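You operate a simulated robot arm through the tools that you are given. There is no shell and no other tool.

You run a simulated robot arm. Do the job below in one go: nothing can be reset, and whatever is moved stays where it is left.

JOB
Spin-test the red table's black-sealed bearing, put it in the tray the display names and switch the tester off.
Fine: Switch it on, seat the bearing on the turntable, press RUN. Where these are worked on the way, their far stop is far enough and under half their travel is too little: black switch on the cream tester.

It is judged by the outcome, as a careful person would: the job done as asked, and still so three seconds after it is handed in. It fails if anything else is knocked over, pushed out of place, dropped, spilled or broken.

ROBOT AND FRAMES
A 6-joint arm with a two-finger parallel gripper, fixed in place. Base frame: the origin is at the foot of the arm, x ahead of it, y to its left, z up; the work surface is at about z = 0. Lengths are in m, angles in rad, forces in N, time in s.
With the tool pointing down near the work surface it reaches from about 0.24 to 0.58 m from the base axis. Its first joint turns from -2.897 to 2.897 rad. Payload 1.5 kg.
Tool frame: the origin (TCP) lies between the finger pads and is the grasp point; the fingertips stand 0.03 m ahead of it; z points along the fingers, y is the line along which they close. Largest opening 0.08 m; finger width 0.017, thickness 0.012; the body of the gripper, 0.04 by 0.082 m, starts 0.08 m behind the TCP.
Orientation is told as [roll, pitch, yaw] about the base's x, y, z axes, in that order, counted from this pose: with the fingers straight down and closing along the base's y, the tool's x points along the base's -x, its y along +y and its z along -z.

CONTROLS
- The arm moves only by the tool step_arm. Its argument "rows" is a list of rows, each a list of 7 numbers: the turn, a rotation vector about the base's x, y, z in units of 5 degrees (1.0 is 5 degrees), then the shift along the base's x, y, z in units of 40 mm (1.0 is 40 mm), then the finger opening in m, from 0 to 0.08. In form: [[rx, ry, rz, tx, ty, tz, jaw], ...]. A call has 1 to 20 rows; each row shifts and turns the commanded pose from where the row before left it. A call with a number of a shift or a turn outside -1 to 1 is refused whole. Each row takes 0.2 s and may step no farther than 0.05 m and 0.15 rad from the row before; otherwise, or with a gripper value out of range, the whole call is refused. A pose out of reach is approached as far as the arm can. The call stops where the force on the tool passes 40 N (or 10 N more than at its start, if that is more) or the arm is blocked; 0.2 s more then pass. The fingers move at their own pace (about 0.072 m/s each) and stop on an object; they squeeze with about 29 N. The grip force told is the motor's: it shows also when the fingers shut on nothing. Time passes only in rows, and 0.2 s behind the last, so rows that do not move let the fingers close. The reply holds the time, the measured pose of the TCP, the force on the tool along the base axes, the opening and the grip force, in the units named above and with some noise, with the torque about the TCP (base axes, N m) and any sound that the robot's microphone picked up.
- Cameras (640 x 400 px; columns grow to the right, rows downward): "scene" is fixed at [0.4002, 0.6488, 0.7335]; the picture's right is [-0.98, 0.19, 0.00], its down [0.14, 0.74, -0.66] and it looks along [-0.12, -0.65, -0.75] (base axes); focal length 343 px, centre (320, 200). "wrist" rides on the gripper at [0.072, -0.007, -0.122] in the tool frame; the picture's right is [0.09, 1.00, 0.00], its down [-0.84, 0.08, -0.54] and it looks along [-0.54, 0.05, 0.84] (tool axes); focal length 238 px, centre (320, 200). There is no depth. A picture from a camera that has moved, and an enlarged one, comes with that camera's place and axes in the base frame and with its lens.
- snapshot(camera): a new picture of that camera. The clock stands still meanwhile.
- zoom(camera, box): a new picture of the part [left, top, right, bottom] of that camera's present view, enlarged. The clock stands still meanwhile.
- job_done(): hands the job in; it is judged then, once.

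Nothing tells you positions but the pictures and the camera data. Unless the task says otherwise, let go and move clear before handing in.

The tools are called after ">>>" as name(argument=value, ...) on one line, values as JSON. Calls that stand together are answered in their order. step_arm: Moves the arm, as the interface text tells. Its arguments: {"type":"object","properties":{"rows":{"type":"array","items":{"type":"array","items":{"type":"number"}}}},"required":["rows"]} The other tools are called the same way: snapshot (camera) takes a picture; zoom (camera, box) takes an enlarged picture of a part of a camera's view; job_done () hands the job in.

At the start:

```text
clock: 0.0
eef_pos: [0.2981, 0.1927, 0.3318]
orientation: [0.002, 0.001, 0.002]
wrist_force: [-0.1, -0.1, -0.2]
ft_torque: [-0.03, 0.01, 0.02]
gripper_width: 0.0802
gripper_force: 0.1
```

scene: 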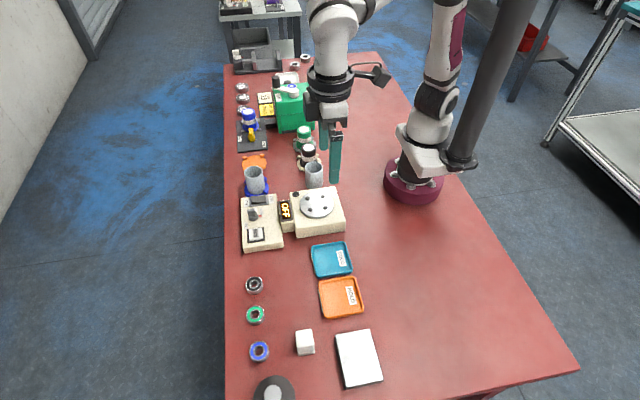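
wrist: 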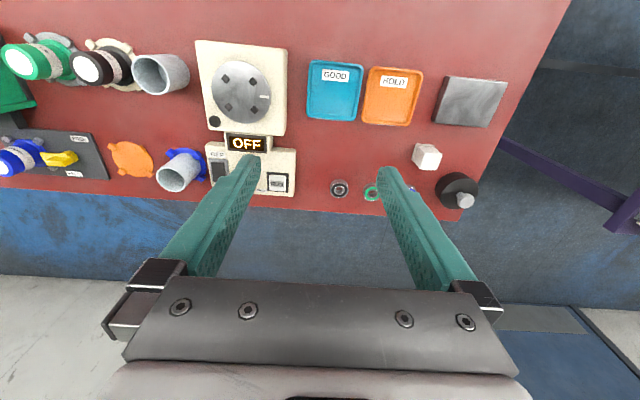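

I see a red table with the cream tester (turntable, display reading OFF, switch and button) and three bearings beyond it (black, green, blue) plus GOOD and HOLD trays. I'll zoom in to measure things before moving.

>>> zoom(camera="scene", box=[220, 170, 380, 270])

>>> zoom(camera="scene", box=[220, 260, 400, 400])

>>> zoom(camera="wrist", box=[190, 30, 310, 205])

>>> zoom(camera="scene", box=[220, 40, 340, 180])

```text
4.00 times, centred on (300, 220) of scene
camera zoom: at [0.4002, 0.6488, 0.7335], right [-0.98, 0.19, 0.0], down [0.14, 0.74, -0.66], along [-0.12, -0.65, -0.75], focal length 1371 px, centre (400, 120)
```

zoom: 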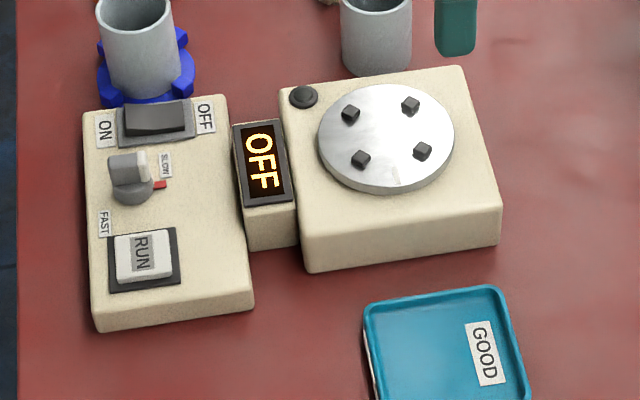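

```text
2.86 times, centred on (310, 330) of scene
camera zoom: at [0.4002, 0.6488, 0.7335], right [-0.98, 0.19, 0.0], down [0.14, 0.74, -0.66], along [-0.12, -0.65, -0.75], focal length 979 px, centre (349, -171)
```

zoom: 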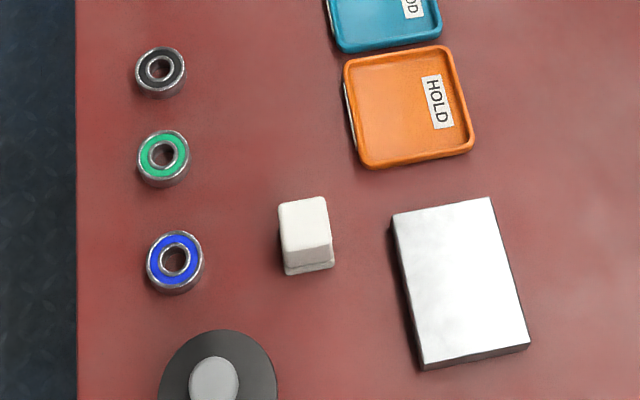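

```text
2.29 times, centred on (250, 118) of wrist
camera zoom: at [0.2253, 0.1848, 0.4545], right [-0.09, 1.0, 0.0], down [0.84, 0.08, 0.54], along [0.54, 0.05, -0.84], focal length 545 px, centre (480, 389)
```

zoom: 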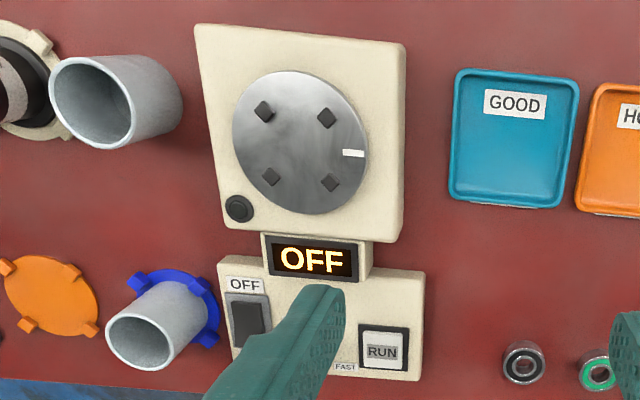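

```text
2.86 times, centred on (280, 110) of scene
camera zoom: at [0.4002, 0.6488, 0.7335], right [-0.98, 0.19, 0.0], down [0.14, 0.74, -0.66], along [-0.12, -0.65, -0.75], focal length 979 px, centre (434, 457)
```

zoom: 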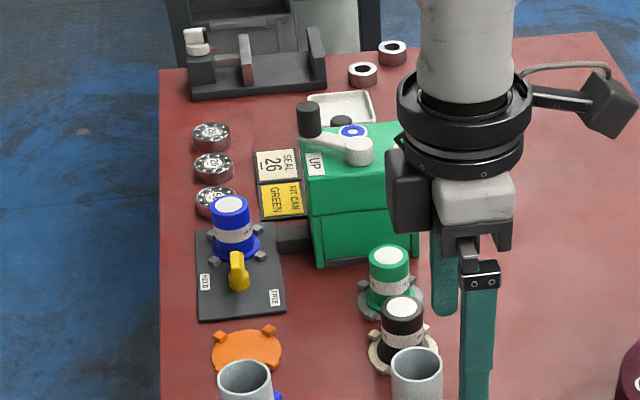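

The black-sealed bearing is at about (0.48, 0.25), the turntable at (0.30, 0.066), the switch near (0.45, 0.005) and RUN near (0.465, 0.12). I'll move the wrist camera nearer to the tester, staying high, for a closer look.

>>> step_arm(rows=[[0, 0, 0, 0, -0.75, -0.6, 0.08], [0, 0, 0, 0, -0.75, -0.6, 0.08], [0, 0, 0, 0, -0.75, -0.6, 0.08], [0, 0, 0, 0, -0.5, -0.6, 0.08], [0, 0, 0, 0, 0, 0, 0.08]])

>>> snapshot(camera="wrist")

>>> snapshot(camera="scene")

```text
clock: 1.2
eef_pos: [0.2981, 0.0816, 0.2359]
orientation: [0.002, 0.0, 0.0]
wrist_force: [0.2, -0.9, -0.3]
ft_torque: [0.01, 0.01, -0.01]
gripper_width: 0.0799
gripper_force: 0.0
```

```text
taken
camera wrist: at [0.2251, 0.0748, 0.359], right [-0.09, 1.0, 0.0], down [0.84, 0.08, 0.54], along [0.54, 0.05, -0.84], focal length 238 px, centre (320, 200)
```

wrist: 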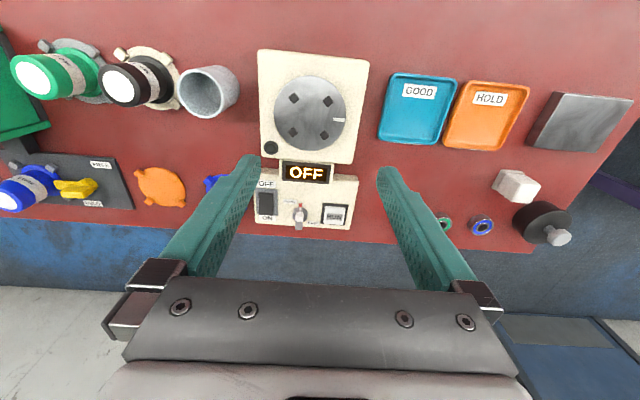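

```text
taken
```

scene: 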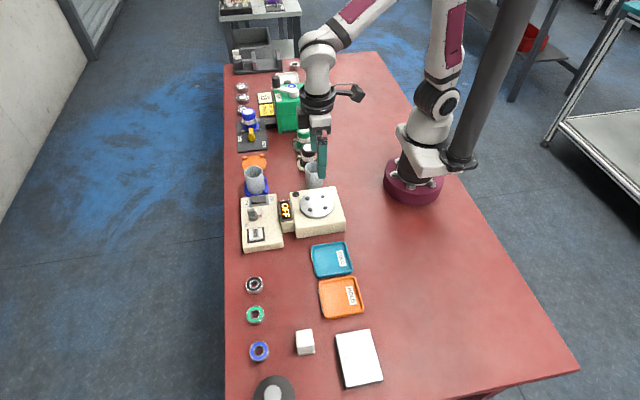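

>>> zoom(camera="wrist", box=[245, 40, 375, 140])

>>> zoom(camera="wrist", box=[240, 150, 370, 240])

>>> zoom(camera="scene", box=[236, 185, 296, 255])

>>> zoom(camera="scene", box=[285, 170, 355, 245])

```text
4.00 times, centred on (310, 90) of wrist
camera zoom: at [0.2251, 0.0748, 0.359], right [-0.09, 1.0, 0.0], down [0.84, 0.08, 0.54], along [0.54, 0.05, -0.84], focal length 953 px, centre (360, 640)
```

zoom: 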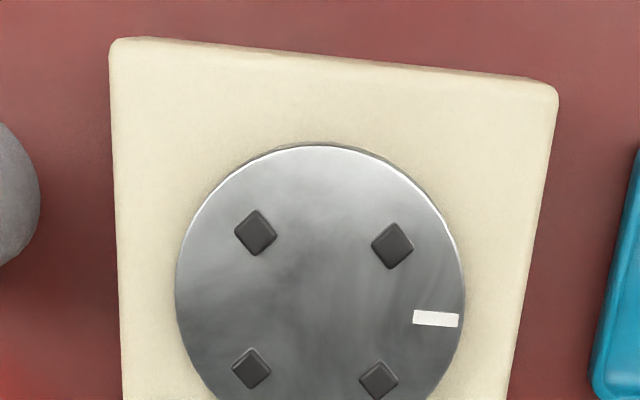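

```text
4.44 times, centred on (305, 195) of wrist
camera zoom: at [0.2251, 0.0748, 0.359], right [-0.09, 1.0, 0.0], down [0.84, 0.08, 0.54], along [0.54, 0.05, -0.84], focal length 1059 px, centre (387, 222)
```

zoom: 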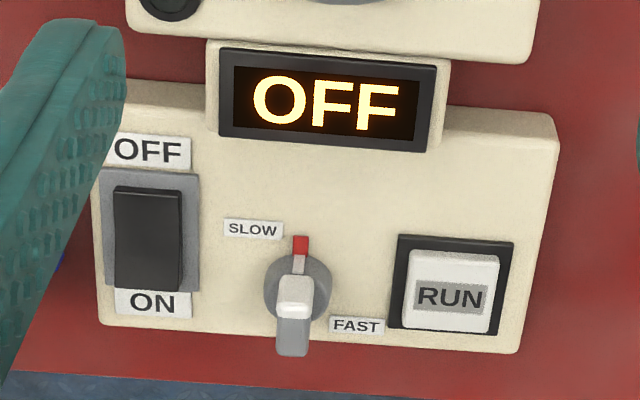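

```text
5.71 times, centred on (266, 220) of scene
camera zoom: at [0.4002, 0.6488, 0.7335], right [-0.98, 0.19, 0.0], down [0.14, 0.74, -0.66], along [-0.12, -0.65, -0.75], focal length 1959 px, centre (629, 86)
```

zoom: 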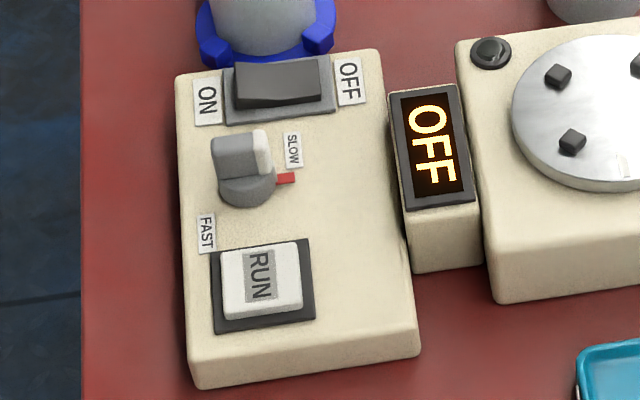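

```text
5.33 times, centred on (320, 208) of scene
camera zoom: at [0.4002, 0.6488, 0.7335], right [-0.98, 0.19, 0.0], down [0.14, 0.74, -0.66], along [-0.12, -0.65, -0.75], focal length 1828 px, centre (320, 160)
```

zoom: 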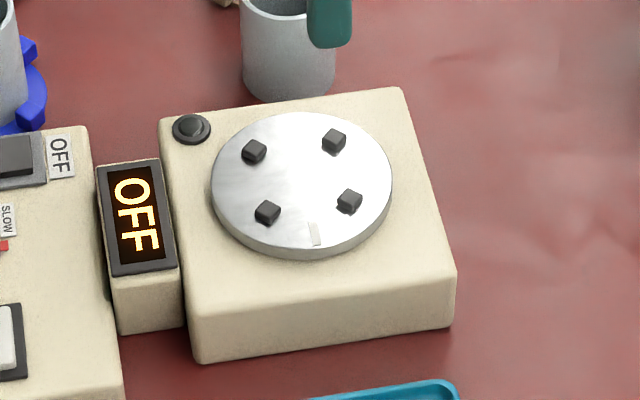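

The rocker's ON end is at about (0.462, 0.008, 0.037), and the knob and tubes leave room for closed fingers. I'll close the fingers, go above that point and look again.

>>> step_arm(rows=[[0, 0, 0, 0.82, -0.37, 0, 0], [0, 0, 0, 0.82, -0.37, 0, 0], [0, 0, 0, 0.82, -0.37, 0, 0], [0, 0, 0, 0.82, -0.37, 0, 0], [0, 0, 0, 0.82, -0.37, 0, 0], [0, 0, 0, 0, 0, -0.8, 0], [0, 0, 0, 0, 0, -0.8, 0], [0, 0, 0, 0, 0, -0.8, 0], [0, 0, 0, 0, 0, 0, 0]])

>>> snapshot(camera="wrist")

>>> zoom(camera="scene", box=[220, 150, 320, 250])

```text
clock: 3.2
eef_pos: [0.4621, 0.0086, 0.1388]
orientation: [0.004, 0.001, 0.001]
wrist_force: [-1.2, -0.5, -0.6]
ft_torque: [0.0, -0.01, 0.02]
gripper_width: 0.0
gripper_force: 21.3
```

```text
taken
camera wrist: at [0.3891, 0.0013, 0.2627], right [-0.09, 1.0, 0.0], down [0.84, 0.08, 0.54], along [0.54, 0.05, -0.84], focal length 238 px, centre (320, 200)
```

wrist: 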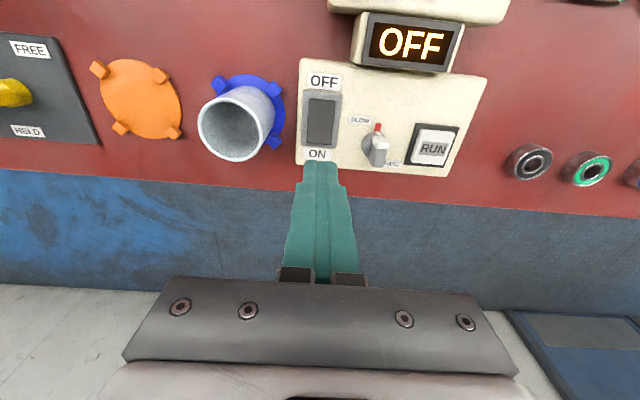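

```text
4.00 times, centred on (270, 200) of scene
camera zoom: at [0.4002, 0.6488, 0.7335], right [-0.98, 0.19, 0.0], down [0.14, 0.74, -0.66], along [-0.12, -0.65, -0.75], focal length 1371 px, centre (520, 200)
```

zoom: 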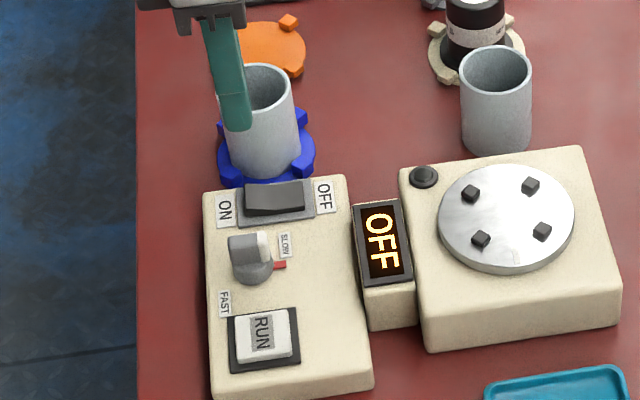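

The closed fingers are over the ON end of the rocker (rocker x from 0.428 to 0.464, y about 0.008). I'll shift 4 mm inward and press down in small steps.

>>> step_arm(rows=[[0, 0, 0, -0.1, 0, -0.6, 0], [0, 0, 0, 0, 0, -0.6, 0], [0, 0, 0, 0, 0, -0.15, 0], [0, 0, 0, 0, 0, -0.1, 0], [0, 0, 0, 0, 0, -0.1, 0], [0, 0, 0, 0, 0, 0, 0]])

```text
clock: 4.6
eef_pos: [0.4582, 0.0082, 0.0787]
orientation: [0.001, -0.001, 0.001]
wrist_force: [0.5, 0.1, 0.0]
ft_torque: [0.02, -0.01, -0.02]
gripper_width: 0.0
gripper_force: 20.8
```

Fingertips are at about 0.048 with no contact yet; I continue down in small steps.

>>> step_arm(rows=[[0, 0, 0, 0, 0, -0.1, 0], [0, 0, 0, 0, 0, -0.1, 0], [0, 0, 0, 0, 0, -0.1, 0], [0, 0, 0, 0, 0, 0, 0]])

>>> zoom(camera="scene", box=[220, 150, 320, 250])

```text
clock: 5.6
eef_pos: [0.4592, 0.0074, 0.0667]
orientation: [0.002, -0.004, 0.0]
wrist_force: [-4.6, -0.5, 37.8]
ft_torque: [0.01, 0.45, 0.22]
gripper_width: 0.0
gripper_force: 21.1
heard: click
```

```text
4.00 times, centred on (270, 200) of scene
camera zoom: at [0.4002, 0.6488, 0.7335], right [-0.98, 0.19, 0.0], down [0.14, 0.74, -0.66], along [-0.12, -0.65, -0.75], focal length 1371 px, centre (520, 200)
```

zoom: 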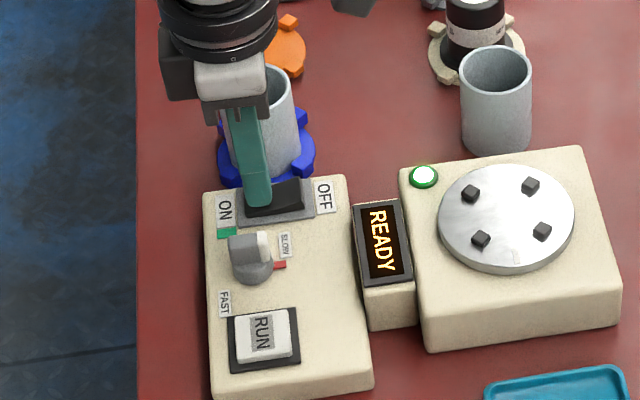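

The switch clicked, the display reads READY and the lamp is green. Now I lift clear and go to look at the bearings.

>>> step_arm(rows=[[0, 0, 0, 0, 0, 0.9, 0], [0, 0, 0, 0, 0, 0.9, 0], [0, 0, 0, 0, 0, 0.9, 0], [0, 0, 0, -0.1, 0.95, 0, 0.08], [0, 0, 0, -0.1, 0.95, 0, 0.08], [0, 0, 0, -0.1, 0.95, 0, 0.08], [0, 0, 0, -0.1, 0.95, 0, 0.08], [0, 0, 0, -0.1, 0.95, 0, 0.08], [0, 0, 0, -0.1, 0.95, 0, 0.08], [0, 0, 0, 0, 0, 0, 0.08]])

>>> snapshot(camera="wrist")

>>> snapshot(camera="scene")

```text
clock: 7.8
eef_pos: [0.4338, 0.237, 0.1727]
orientation: [0.001, 0.0, 0.0]
wrist_force: [0.2, 0.7, 0.4]
ft_torque: [0.02, 0.01, 0.02]
gripper_width: 0.0798
gripper_force: 0.1
```

```text
taken
camera wrist: at [0.361, 0.229, 0.2958], right [-0.09, 1.0, 0.0], down [0.84, 0.08, 0.54], along [0.54, 0.05, -0.84], focal length 238 px, centre (320, 200)
```

wrist: 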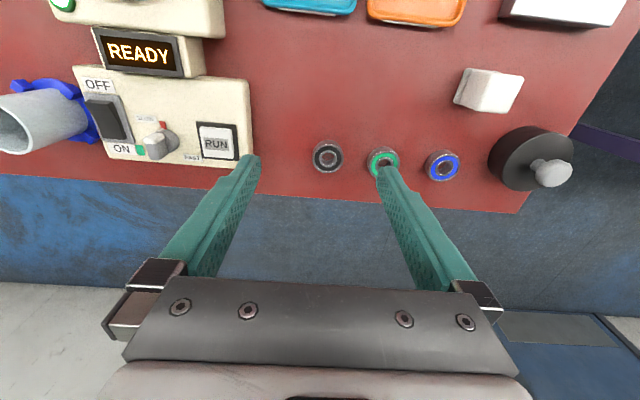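

```text
taken
```

scene: 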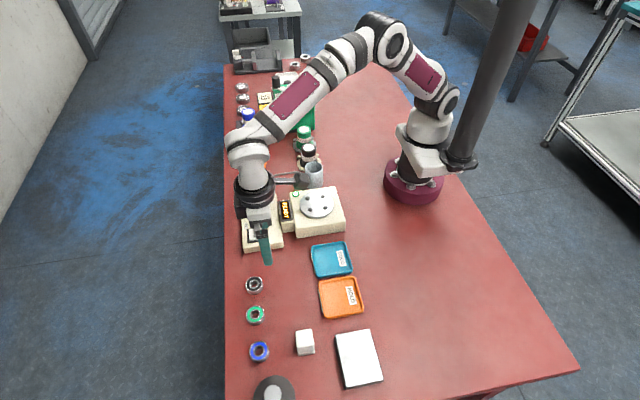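

>>> zoom(camera="wrist", box=[290, 130, 410, 190])

>>> zoom(camera="scene", box=[235, 270, 275, 330])

```text
5.33 times, centred on (350, 160) of wrist
camera zoom: at [0.361, 0.229, 0.2958], right [-0.09, 1.0, 0.0], down [0.84, 0.08, 0.54], along [0.54, 0.05, -0.84], focal length 1271 px, centre (160, 413)
```

zoom: 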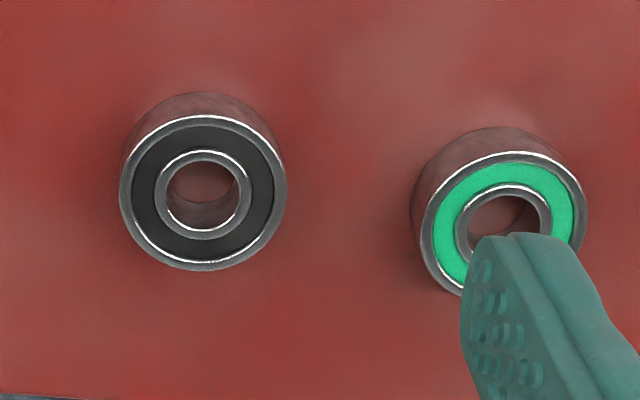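

```text
6.67 times, centred on (255, 300) of scene
camera zoom: at [0.4002, 0.6488, 0.7335], right [-0.98, 0.19, 0.0], down [0.14, 0.74, -0.66], along [-0.12, -0.65, -0.75], focal length 2285 px, centre (753, -467)
```

zoom: 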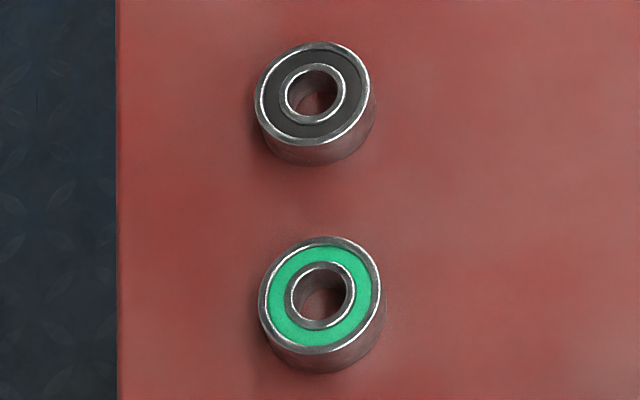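

The black-sealed bearing is about 40 mm across and 13 mm thick, centred near (0.480, 0.250), with the green one 70 mm further along +y. I'll position above it with the fingers partly open and recheck.

>>> step_arm(rows=[[0, 0, 0, 0.58, 0.16, 0, 0.06], [0, 0, 0, 0.58, 0.16, 0, 0.06], [0, 0, 0, 0, 0, -0.9, 0.06], [0, 0, 0, 0, 0, -0.9, 0.06], [0, 0, 0, 0, 0, 0, 0.06]])

>>> snapshot(camera="wrist")

>>> zoom(camera="scene", box=[210, 230, 310, 330])

```text
clock: 9.0
eef_pos: [0.4808, 0.2475, 0.1002]
orientation: [-0.002, -0.001, 0.0]
wrist_force: [0.4, -0.2, 0.1]
ft_torque: [-0.01, -0.01, 0.02]
gripper_width: 0.0598
gripper_force: 0.0
```

```text
taken
camera wrist: at [0.4076, 0.2411, 0.2237], right [-0.09, 1.0, 0.0], down [0.84, 0.08, 0.54], along [0.54, 0.05, -0.84], focal length 238 px, centre (320, 200)
```

wrist: 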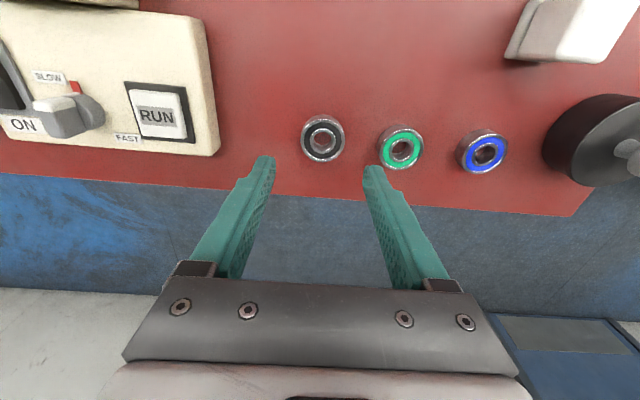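

```text
4.00 times, centred on (260, 280) of scene
camera zoom: at [0.4002, 0.6488, 0.7335], right [-0.98, 0.19, 0.0], down [0.14, 0.74, -0.66], along [-0.12, -0.65, -0.75], focal length 1371 px, centre (560, -120)
```

zoom: 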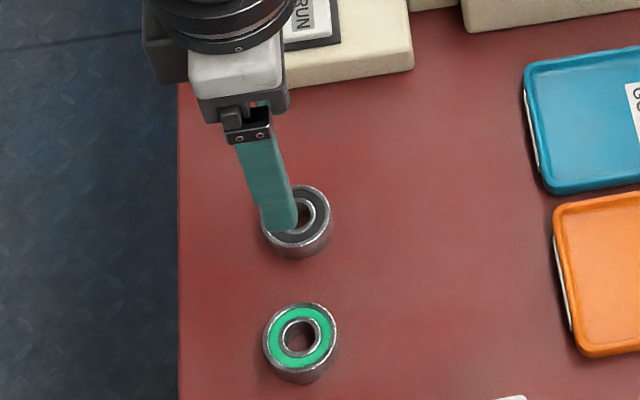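

Bearing is centred under the open fingers to within about 2 mm. I trim the offset, descend to grasp height and close.

>>> step_arm(rows=[[0, 0, 0, -0.05, 0.05, -0.6, 0.06], [0, 0, 0, 0, 0, -0.6, 0.06], [0, 0, 0, 0, 0, -0.42, 0.06], [0, 0, 0, 0, 0, 0, 0.06], [0, 0, 0, 0, 0, 0, 0.02], [0, 0, 0, 0, 0, 0, 0.02], [0, 0, 0, 0, 0, 0, 0.02], [0, 0, 0, 0, 0, 0, 0.02]])

>>> snapshot(camera="wrist")

```text
clock: 10.8
eef_pos: [0.4792, 0.251, 0.0373]
orientation: [0.002, 0.0, 0.003]
wrist_force: [0.9, -0.3, -0.6]
ft_torque: [0.0, 0.04, -0.02]
gripper_width: 0.0387
gripper_force: 28.7
```

```text
taken
camera wrist: at [0.4054, 0.2431, 0.1602], right [-0.09, 1.0, 0.0], down [0.84, 0.08, 0.54], along [0.54, 0.05, -0.84], focal length 238 px, centre (320, 200)
```

wrist: 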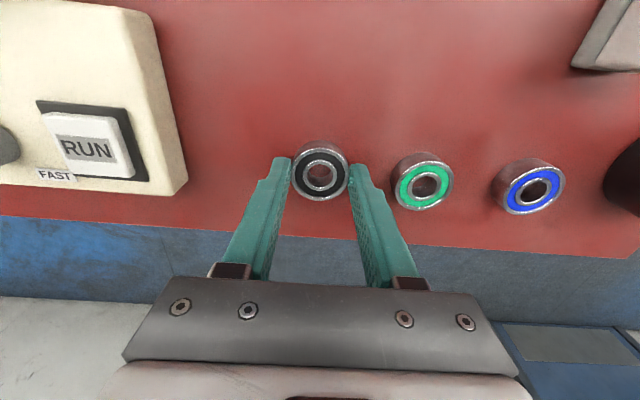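

The bearing is gripped (opening 0.0387 m, 29 N). I'll lift it, check it hangs level, and carry it high toward the turntable.

>>> step_arm(rows=[[0, 0, 0, 0, 0, 0.3, 0.02], [0, 0, 0, 0, 0, 0.8, 0.02], [0, 0, 0, 0, 0, 0.9, 0.02], [0, 0, 0, 0, 0, 0.9, 0.02], [0, 0, 0, 0, 0, 0, 0.02]])

>>> snapshot(camera="wrist")

>>> zoom(camera="scene", box=[210, 210, 310, 310])

```text
clock: 12.0
eef_pos: [0.4778, 0.2504, 0.1526]
orientation: [0.001, -0.001, 0.002]
wrist_force: [-0.8, 0.0, 0.2]
ft_torque: [-0.01, 0.05, 0.01]
gripper_width: 0.0201
gripper_force: 0.1
```

```text
taken
camera wrist: at [0.4058, 0.2436, 0.2761], right [-0.09, 1.0, 0.0], down [0.84, 0.08, 0.54], along [0.54, 0.05, -0.84], focal length 238 px, centre (320, 200)
```

wrist: 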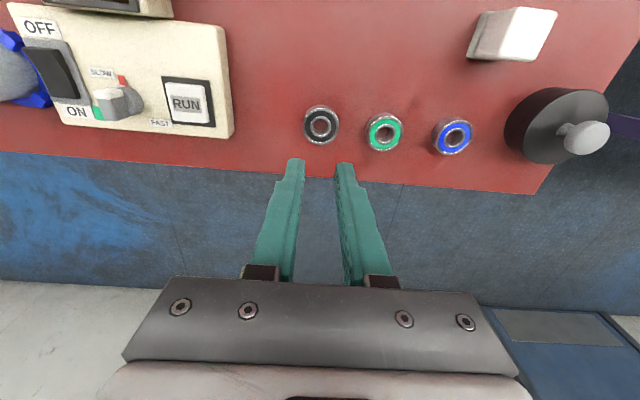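

```text
4.00 times, centred on (260, 260) of scene
camera zoom: at [0.4002, 0.6488, 0.7335], right [-0.98, 0.19, 0.0], down [0.14, 0.74, -0.66], along [-0.12, -0.65, -0.75], focal length 1371 px, centre (560, -40)
```

zoom: 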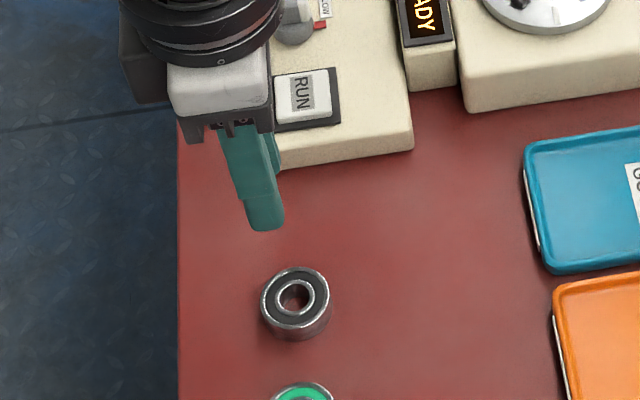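

The bearing slipped out and is still standing on the table: I gripped too high on it. I'll re-measure it, then grip lower with the tips almost on the table.

>>> step_arm(rows=[[0, 0, 0, 0, 0, -0.8, 0.06], [0, 0, 0, 0, 0, -0.8, 0.06], [0, 0, 0, 0, 0, 0, 0.06]])

>>> zoom(camera="wrist", box=[240, 110, 400, 210])

```text
clock: 12.8
eef_pos: [0.4769, 0.2508, 0.0876]
orientation: [0.003, 0.001, 0.001]
wrist_force: [0.6, 0.1, -0.2]
ft_torque: [-0.02, 0.02, 0.0]
gripper_width: 0.0599
gripper_force: 0.1
```

```text
4.00 times, centred on (320, 160) of wrist
camera zoom: at [0.4055, 0.2433, 0.2117], right [-0.09, 1.0, 0.0], down [0.84, 0.08, 0.54], along [0.54, 0.05, -0.84], focal length 953 px, centre (320, 360)
```

zoom: 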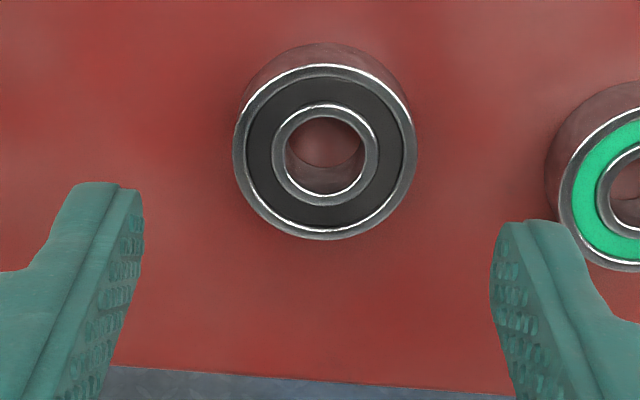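

The bearing is centred at about (0.479, 0.251), well under the fingers. I'll go down to about 2 mm above the table, grip and lift slowly.

>>> step_arm(rows=[[0, 0, 0, 0.03, 0, -0.6, 0.06], [0, 0, 0, 0, 0, -0.5, 0.06], [0, 0, 0, 0, 0, -0.2, 0.06], [0, 0, 0, 0, 0, -0.08, 0.06], [0, 0, 0, 0, 0, 0, 0.06]])

```text
clock: 14.0
eef_pos: [0.4806, 0.2524, 0.0326]
orientation: [0.002, 0.0, 0.003]
wrist_force: [0.6, 0.1, 1.2]
ft_torque: [-0.01, 0.0, 0.04]
gripper_width: 0.0599
gripper_force: 0.0
```

Fingertips are about 2 mm above the table and clear of it. Now I close fully and wait for the grip to settle.

>>> step_arm(rows=[[0, 0, 0, 0, 0, 0, 0], [0, 0, 0, 0, 0, 0, 0], [0, 0, 0, 0, 0, 0, 0], [0, 0, 0, 0, 0, 0, 0], [0, 0, 0, 0, 0, 0.05, 0], [0, 0, 0, 0, 0, 0.1, 0], [0, 0, 0, 0, 0, 0.2, 0], [0, 0, 0, 0, 0, 0.3, 0], [0, 0, 0, 0, 0, 0, 0]])

>>> zoom(camera="wrist", box=[240, 110, 400, 210])

>>> zoom(camera="scene", box=[210, 230, 310, 330])

```text
clock: 16.0
eef_pos: [0.4805, 0.2516, 0.0598]
orientation: [0.001, 0.0, 0.002]
wrist_force: [0.1, -0.1, -0.9]
ft_torque: [-0.01, 0.04, -0.04]
gripper_width: 0.0386
gripper_force: 28.5
```

```text
4.00 times, centred on (320, 160) of wrist
camera zoom: at [0.407, 0.2441, 0.183], right [-0.09, 1.0, 0.0], down [0.84, 0.08, 0.54], along [0.54, 0.05, -0.84], focal length 953 px, centre (320, 360)
```

zoom: 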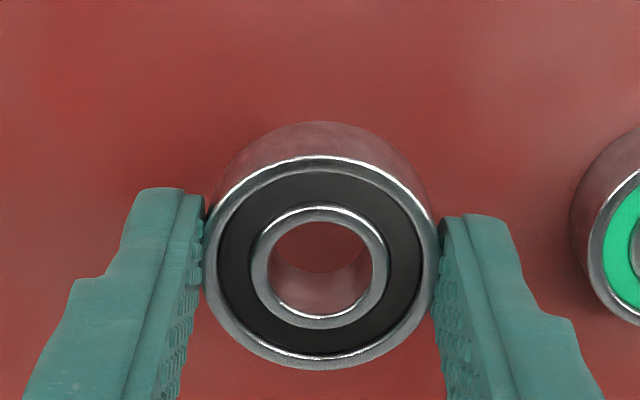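

```text
4.00 times, centred on (260, 280) of scene
camera zoom: at [0.4002, 0.6488, 0.7335], right [-0.98, 0.19, 0.0], down [0.14, 0.74, -0.66], along [-0.12, -0.65, -0.75], focal length 1371 px, centre (560, -120)
```

zoom: 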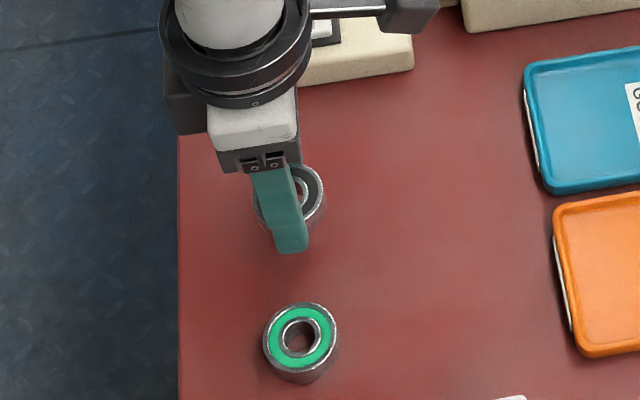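

The bearing is now held, centred in the pads. I lift further at a moderate pace and confirm.

>>> step_arm(rows=[[0, 0, 0, 0, 0, 0.4, 0], [0, 0, 0, 0, 0, 0.5, 0], [0, 0, 0, 0, 0, 0.5, 0], [0, 0, 0, 0, 0, 0.5, 0], [0, 0, 0, 0, 0, 0.5, 0], [0, 0, 0, 0, 0, 0.3, 0], [0, 0, 0, 0, 0, 0, 0]])

>>> zoom(camera="wrist", box=[240, 110, 400, 210])

>>> zoom(camera="scene", box=[210, 210, 310, 310])

```text
clock: 17.6
eef_pos: [0.48, 0.2516, 0.1673]
orientation: [0.002, -0.001, 0.001]
wrist_force: [-0.2, -0.5, -0.4]
ft_torque: [0.02, 0.02, -0.01]
gripper_width: 0.0384
gripper_force: 29.5
```

```text
4.00 times, centred on (320, 160) of wrist
camera zoom: at [0.4071, 0.2438, 0.2906], right [-0.09, 1.0, 0.0], down [0.84, 0.08, 0.54], along [0.54, 0.05, -0.84], focal length 953 px, centre (320, 360)
```

zoom: 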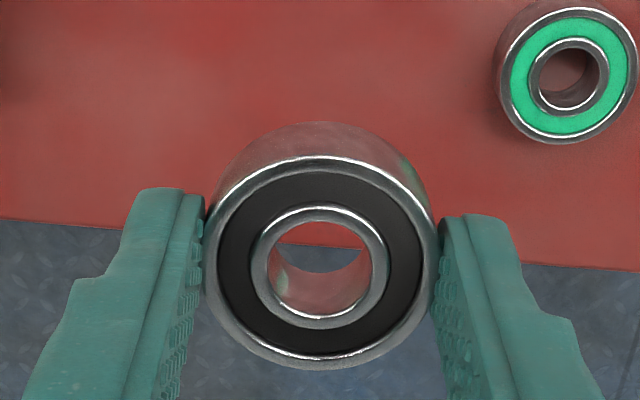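

```text
4.00 times, centred on (260, 260) of scene
camera zoom: at [0.4002, 0.6488, 0.7335], right [-0.98, 0.19, 0.0], down [0.14, 0.74, -0.66], along [-0.12, -0.65, -0.75], focal length 1371 px, centre (560, -40)
```

zoom: 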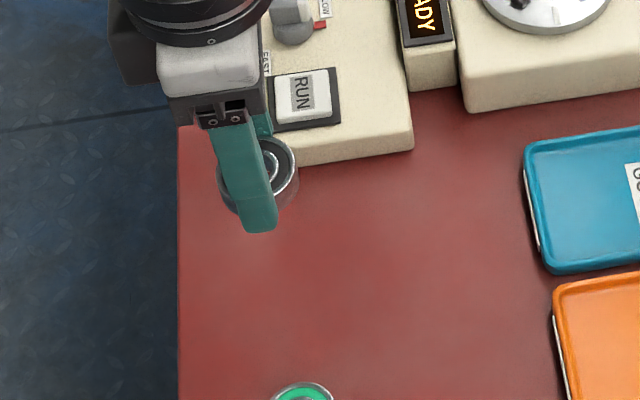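

The bearing is held level. I carry it over the turntable centre, about (0.301, 0.069), at z = 0.167.

>>> step_arm(rows=[[0, 0, 0, -0.56, -0.572, 0, 0], [0, 0, 0, -0.56, -0.572, 0, 0], [0, 0, 0, -0.56, -0.572, 0, 0], [0, 0, 0, -0.56, -0.572, 0, 0], [0, 0, 0, -0.56, -0.572, 0, 0], [0, 0, 0, -0.56, -0.572, 0, 0], [0, 0, 0, -0.56, -0.572, 0, 0], [0, 0, 0, -0.56, -0.572, 0, 0], [0, 0, 0, 0, 0, 0, 0]])

>>> snapshot(camera="wrist")

>>> zoom(camera="scene", box=[260, 130, 380, 250])

```text
clock: 19.6
eef_pos: [0.3001, 0.0666, 0.167]
orientation: [0.001, 0.0, 0.001]
wrist_force: [0.0, 0.4, -0.8]
ft_torque: [0.03, 0.02, 0.03]
gripper_width: 0.0388
gripper_force: 29.4
```

```text
taken
camera wrist: at [0.2272, 0.06, 0.29], right [-0.09, 1.0, 0.0], down [0.84, 0.08, 0.54], along [0.54, 0.05, -0.84], focal length 238 px, centre (320, 200)
```

wrist: 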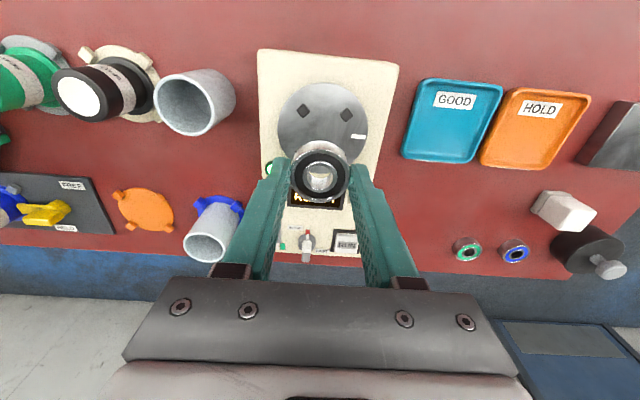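

```text
3.33 times, centred on (320, 190) of scene
camera zoom: at [0.4002, 0.6488, 0.7335], right [-0.98, 0.19, 0.0], down [0.14, 0.74, -0.66], along [-0.12, -0.65, -0.75], focal length 1142 px, centre (320, 233)
```

zoom: 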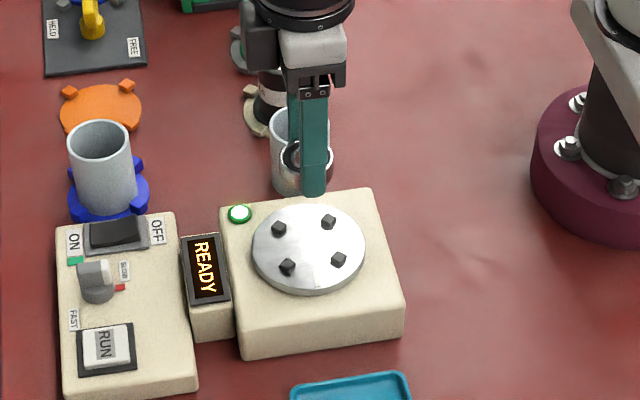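

Peg geometry seen from here puts the turntable centre at about (0.3015, 0.069). I nudge to it and descend most of the way, with fingers aligned to the gaps between pegs.

>>> step_arm(rows=[[0, 0, 0, 0.03, 0.045, -0.5, 0], [0, 0, 0, 0, 0, -0.6, 0], [0, 0, 0, 0, 0, -0.4, 0], [0, 0, 0, 0, 0, 0, 0]])

>>> zoom(camera="wrist", box=[220, 60, 420, 220])

>>> zoom(camera="scene", box=[280, 150, 360, 240])

```text
clock: 20.6
eef_pos: [0.3016, 0.0689, 0.1065]
orientation: [0.001, -0.001, 0.002]
wrist_force: [0.4, 0.0, -0.9]
ft_torque: [0.02, 0.02, 0.03]
gripper_width: 0.0386
gripper_force: 29.6
```

```text
2.50 times, centred on (320, 140) of wrist
camera zoom: at [0.2289, 0.0627, 0.2298], right [-0.09, 1.0, 0.0], down [0.84, 0.08, 0.54], along [0.54, 0.05, -0.84], focal length 596 px, centre (320, 350)
```

zoom: 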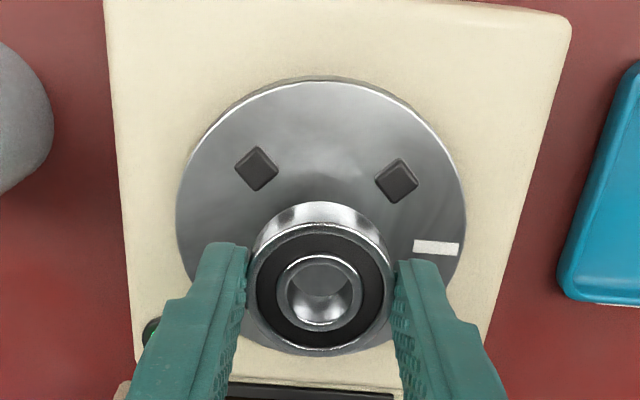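

```text
4.44 times, centred on (320, 195) of scene
camera zoom: at [0.4002, 0.6488, 0.7335], right [-0.98, 0.19, 0.0], down [0.14, 0.74, -0.66], along [-0.12, -0.65, -0.75], focal length 1523 px, centre (320, 222)
```

zoom: 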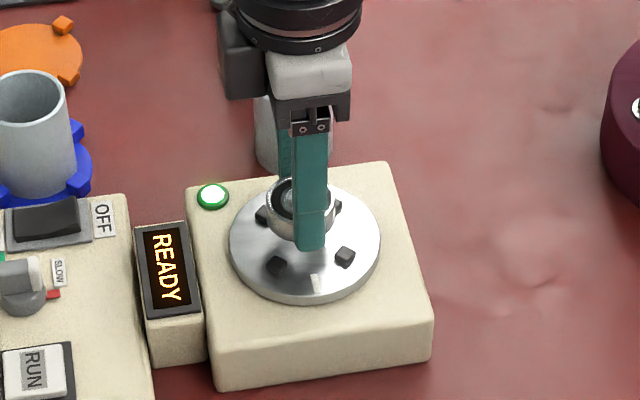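

Alignment looks right: bearing over the centre, fingers in the gaps. I descend slowly and watch for contact.

>>> step_arm(rows=[[0, 0, 0, 0.01, 0.01, -0.3, 0], [0, 0, 0, 0, 0, -0.15, 0], [0, 0, 0, 0, 0, -0.08, 0], [0, 0, 0, 0, 0, -0.08, 0], [0, 0, 0, 0, 0, 0, 0]])

>>> zoom(camera="wrist", box=[220, 60, 420, 220])

```text
clock: 21.6
eef_pos: [0.3032, 0.0699, 0.0857]
orientation: [0.003, -0.002, 0.0]
wrist_force: [-2.4, -0.6, 8.9]
ft_torque: [-0.19, 0.11, 0.01]
gripper_width: 0.0385
gripper_force: 29.7
stopped in row 4: the force on the tool passed its limit at 59 N (the readings are from after the stop); the commanded pose is now the measured one
```

```text
2.50 times, centred on (320, 140) of wrist
camera zoom: at [0.2297, 0.0627, 0.208], right [-0.09, 1.0, 0.0], down [0.84, 0.08, 0.54], along [0.54, 0.05, -0.84], focal length 596 px, centre (320, 350)
```

zoom: 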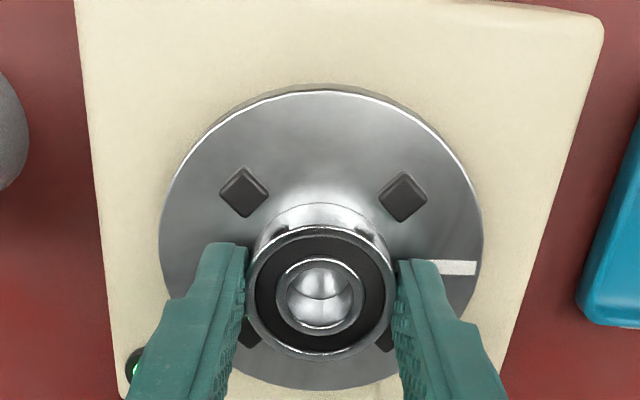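

Firm contact at TCP z = 0.0857, which puts the bearing's bottom near the disc surface. I'll check from the side whether it is actually down between the pegs before releasing.

>>> zoom(camera="scene", box=[295, 170, 345, 220])

>>> zoom(camera="wrist", box=[280, 110, 360, 190])

```text
8.00 times, centred on (320, 195) of scene
camera zoom: at [0.4002, 0.6488, 0.7335], right [-0.98, 0.19, 0.0], down [0.14, 0.74, -0.66], along [-0.12, -0.65, -0.75], focal length 2742 px, centre (320, 240)
```

zoom: 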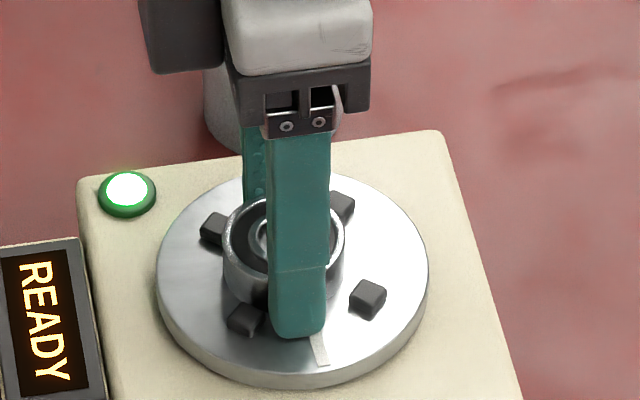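

```text
5.00 times, centred on (320, 150) of wrist
camera zoom: at [0.2297, 0.0627, 0.208], right [-0.09, 1.0, 0.0], down [0.84, 0.08, 0.54], along [0.54, 0.05, -0.84], focal length 1192 px, centre (320, 450)
```

zoom: 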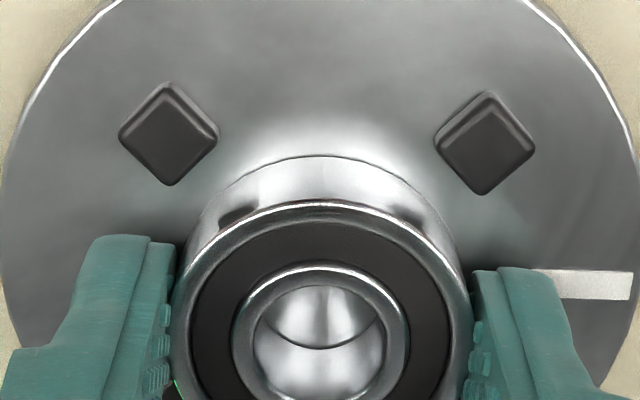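

The bearing sits flat on the disc between the pegs. I release to a small opening and lift straight up.

>>> step_arm(rows=[[0, 0, 0, 0, 0, 0, 0.05], [0, 0, 0, 0, 0, 0, 0.05], [0, 0, 0, 0, 0, 0.2, 0.05], [0, 0, 0, 0, 0, 0.8, 0.05], [0, 0, 0, 0, 0, 0.9, 0.05], [0, 0, 0, 0, 0, 0, 0.05]])

>>> zoom(camera="wrist", box=[220, 60, 420, 220])

>>> zoom(camera="scene", box=[280, 160, 360, 240])

```text
clock: 23.0
eef_pos: [0.3028, 0.0702, 0.1601]
orientation: [0.001, -0.002, -0.002]
wrist_force: [0.4, 0.0, 1.2]
ft_torque: [-0.01, 0.01, -0.03]
gripper_width: 0.0498
gripper_force: 0.2
```

```text
2.50 times, centred on (320, 140) of wrist
camera zoom: at [0.2301, 0.0629, 0.284], right [-0.09, 1.0, 0.0], down [0.84, 0.08, 0.54], along [0.54, 0.05, -0.84], focal length 596 px, centre (320, 350)
```

zoom: 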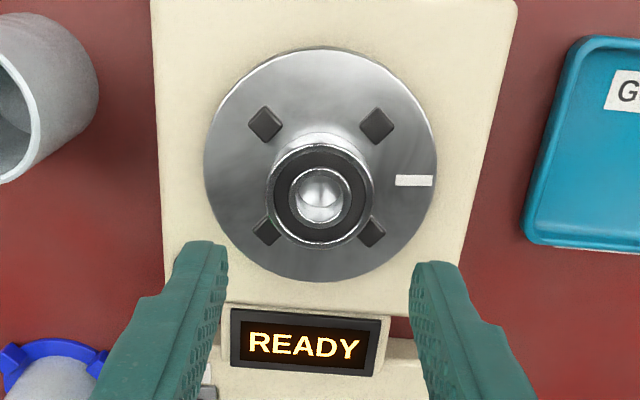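

```text
5.00 times, centred on (320, 200) of scene
camera zoom: at [0.4002, 0.6488, 0.7335], right [-0.98, 0.19, 0.0], down [0.14, 0.74, -0.66], along [-0.12, -0.65, -0.75], focal length 1714 px, centre (320, 200)
```

zoom: 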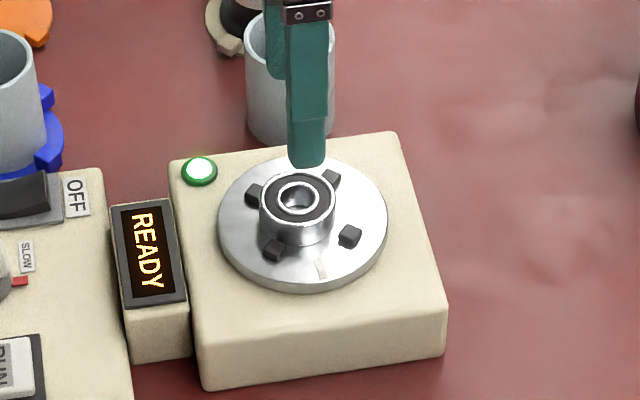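

The bearing stands centred between the pegs. Next is RUN, at about (0.460, 0.121): I close the fingers and move above it.

>>> step_arm(rows=[[0, 0, 0, 0.785, 0.255, 0, 0], [0, 0, 0, 0.785, 0.255, 0, 0], [0, 0, 0, 0.785, 0.255, 0, 0], [0, 0, 0, 0.785, 0.255, 0, 0], [0, 0, 0, 0.785, 0.255, 0, 0], [0, 0, 0, 0, 0, -0.7, 0], [0, 0, 0, 0, 0, -0.5, 0], [0, 0, 0, 0, 0, 0, 0]])

>>> snapshot(camera="wrist")

>>> zoom(camera="scene", box=[220, 170, 340, 260])

```text
clock: 24.8
eef_pos: [0.4592, 0.1201, 0.1104]
orientation: [0.002, -0.001, 0.0]
wrist_force: [0.0, -0.6, -0.1]
ft_torque: [0.0, 0.02, 0.01]
gripper_width: 0.0
gripper_force: 21.1
```

```text
taken
camera wrist: at [0.3864, 0.113, 0.2349], right [-0.09, 1.0, 0.0], down [0.84, 0.08, 0.54], along [0.54, 0.05, -0.84], focal length 238 px, centre (320, 200)
```

wrist: 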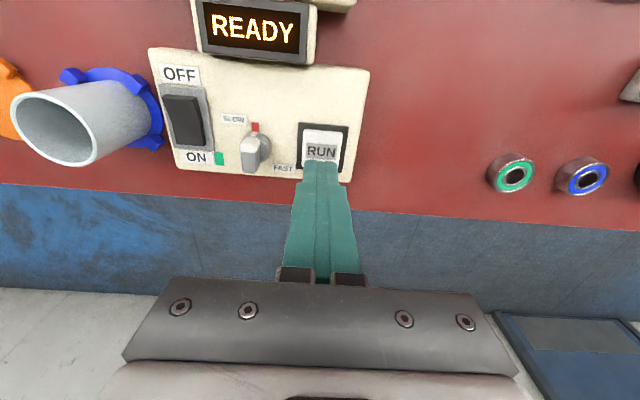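

```text
4.44 times, centred on (280, 215) of scene
camera zoom: at [0.4002, 0.6488, 0.7335], right [-0.98, 0.19, 0.0], down [0.14, 0.74, -0.66], along [-0.12, -0.65, -0.75], focal length 1523 px, centre (498, 133)
```

zoom: 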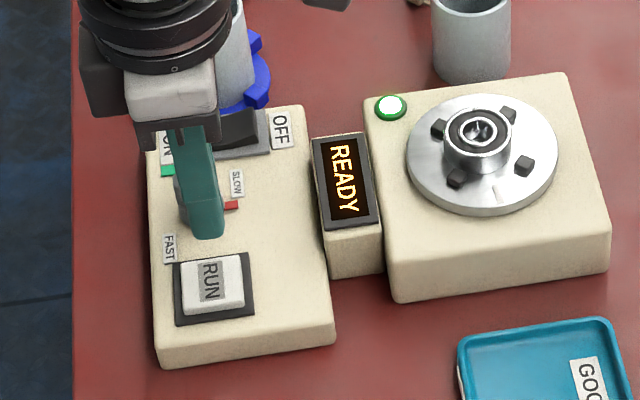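

Fingers are over the RUN cap. I press down in small steps.

>>> step_arm(rows=[[0, 0, 0, -0.05, 0, -0.5, 0], [0, 0, 0, 0, 0, -0.12, 0], [0, 0, 0, 0, 0, -0.08, 0], [0, 0, 0, 0, 0, -0.08, 0], [0, 0, 0, 0, 0, -0.08, 0], [0, 0, 0, 0, 0, 0, 0]])

```text
clock: 26.2
eef_pos: [0.4584, 0.1206, 0.0781]
orientation: [0.002, -0.002, 0.0]
wrist_force: [-0.1, -0.7, -0.5]
ft_torque: [0.01, -0.02, -0.01]
gripper_width: 0.0001
gripper_force: 20.5
```

>>> step_arm(rows=[[0, 0, 0, 0, 0, -0.08, 0], [0, 0, 0, 0, 0, -0.08, 0], [0, 0, 0, 0, 0, -0.08, 0], [0, 0, 0, 0, 0, 0, 0]])

>>> zoom(camera="scene", box=[220, 170, 340, 260])

```text
clock: 27.2
eef_pos: [0.4568, 0.1214, 0.0688]
orientation: [0.002, -0.002, 0.0]
wrist_force: [0.4, 0.5, 0.0]
ft_torque: [-0.01, 0.0, 0.03]
gripper_width: 0.0004
gripper_force: 21.1
```

```text
4.44 times, centred on (280, 215) of scene
camera zoom: at [0.4002, 0.6488, 0.7335], right [-0.98, 0.19, 0.0], down [0.14, 0.74, -0.66], along [-0.12, -0.65, -0.75], focal length 1523 px, centre (498, 133)
```

zoom: 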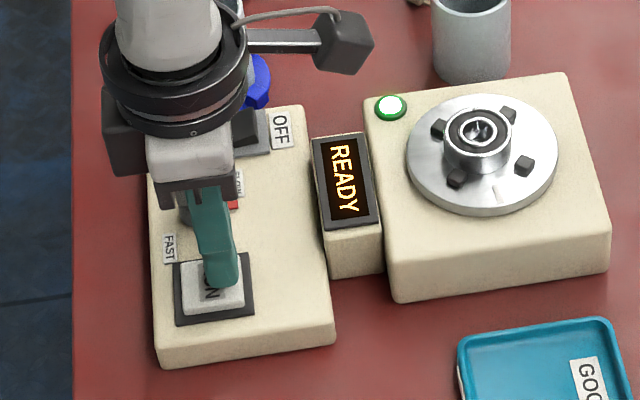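

Fingers are just above the cap with no contact force yet; I continue down in 2–3 mm steps.

>>> step_arm(rows=[[0, 0, 0, 0, 0, -0.06, 0], [0, 0, 0, 0, 0, -0.06, 0], [0, 0, 0, 0, 0, -0.06, 0], [0, 0, 0, 0, 0, 0, 0]])

>>> zoom(camera="scene", box=[220, 170, 340, 260])

```text
clock: 28.2
eef_pos: [0.4568, 0.1208, 0.0616]
orientation: [0.004, -0.003, 0.001]
wrist_force: [1.2, 0.5, 4.2]
ft_torque: [0.03, -0.05, 0.02]
gripper_width: 0.0002
gripper_force: 21.7
heard: click
```

```text
4.44 times, centred on (280, 215) of scene
camera zoom: at [0.4002, 0.6488, 0.7335], right [-0.98, 0.19, 0.0], down [0.14, 0.74, -0.66], along [-0.12, -0.65, -0.75], focal length 1523 px, centre (498, 133)
```

zoom: 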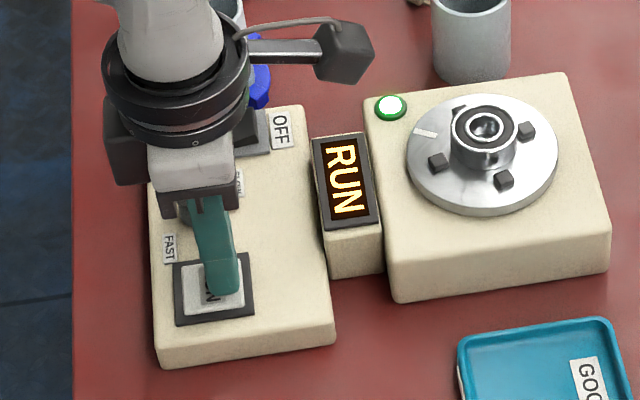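

RUN clicked and the turntable is spinning. I lift off the button and wait for the result.

>>> step_arm(rows=[[0, 0, 0, 0, 0, 0.4, 0], [0, 0, 0, 0, 0, 0.8, 0], [0, 0, 0, 0, 0, 0.9, 0], [0, 0, 0, 0, 0, 0.7, 0], [0, 0, 0, 0, 0, 0, 0], [0, 0, 0, 0, 0, 0, 0], [0, 0, 0, 0, 0, 0, 0], [0, 0, 0, 0, 0, 0, 0], [0, 0, 0, 0, 0, 0, 0], [0, 0, 0, 0, 0, 0, 0]])

>>> zoom(camera="scene", box=[220, 170, 380, 270])

```text
clock: 30.4
eef_pos: [0.4583, 0.1209, 0.1738]
orientation: [0.002, -0.002, 0.0]
wrist_force: [0.4, 0.0, -0.6]
ft_torque: [0.02, 0.03, -0.02]
gripper_width: 0.0
gripper_force: 21.1
```

```text
4.00 times, centred on (300, 220) of scene
camera zoom: at [0.4002, 0.6488, 0.7335], right [-0.98, 0.19, 0.0], down [0.14, 0.74, -0.66], along [-0.12, -0.65, -0.75], focal length 1371 px, centre (400, 120)
```

zoom: 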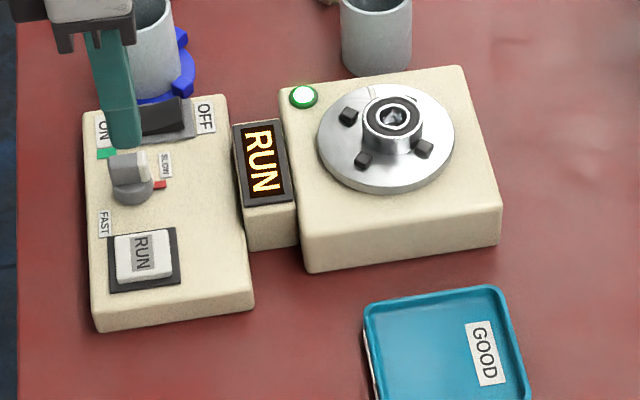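

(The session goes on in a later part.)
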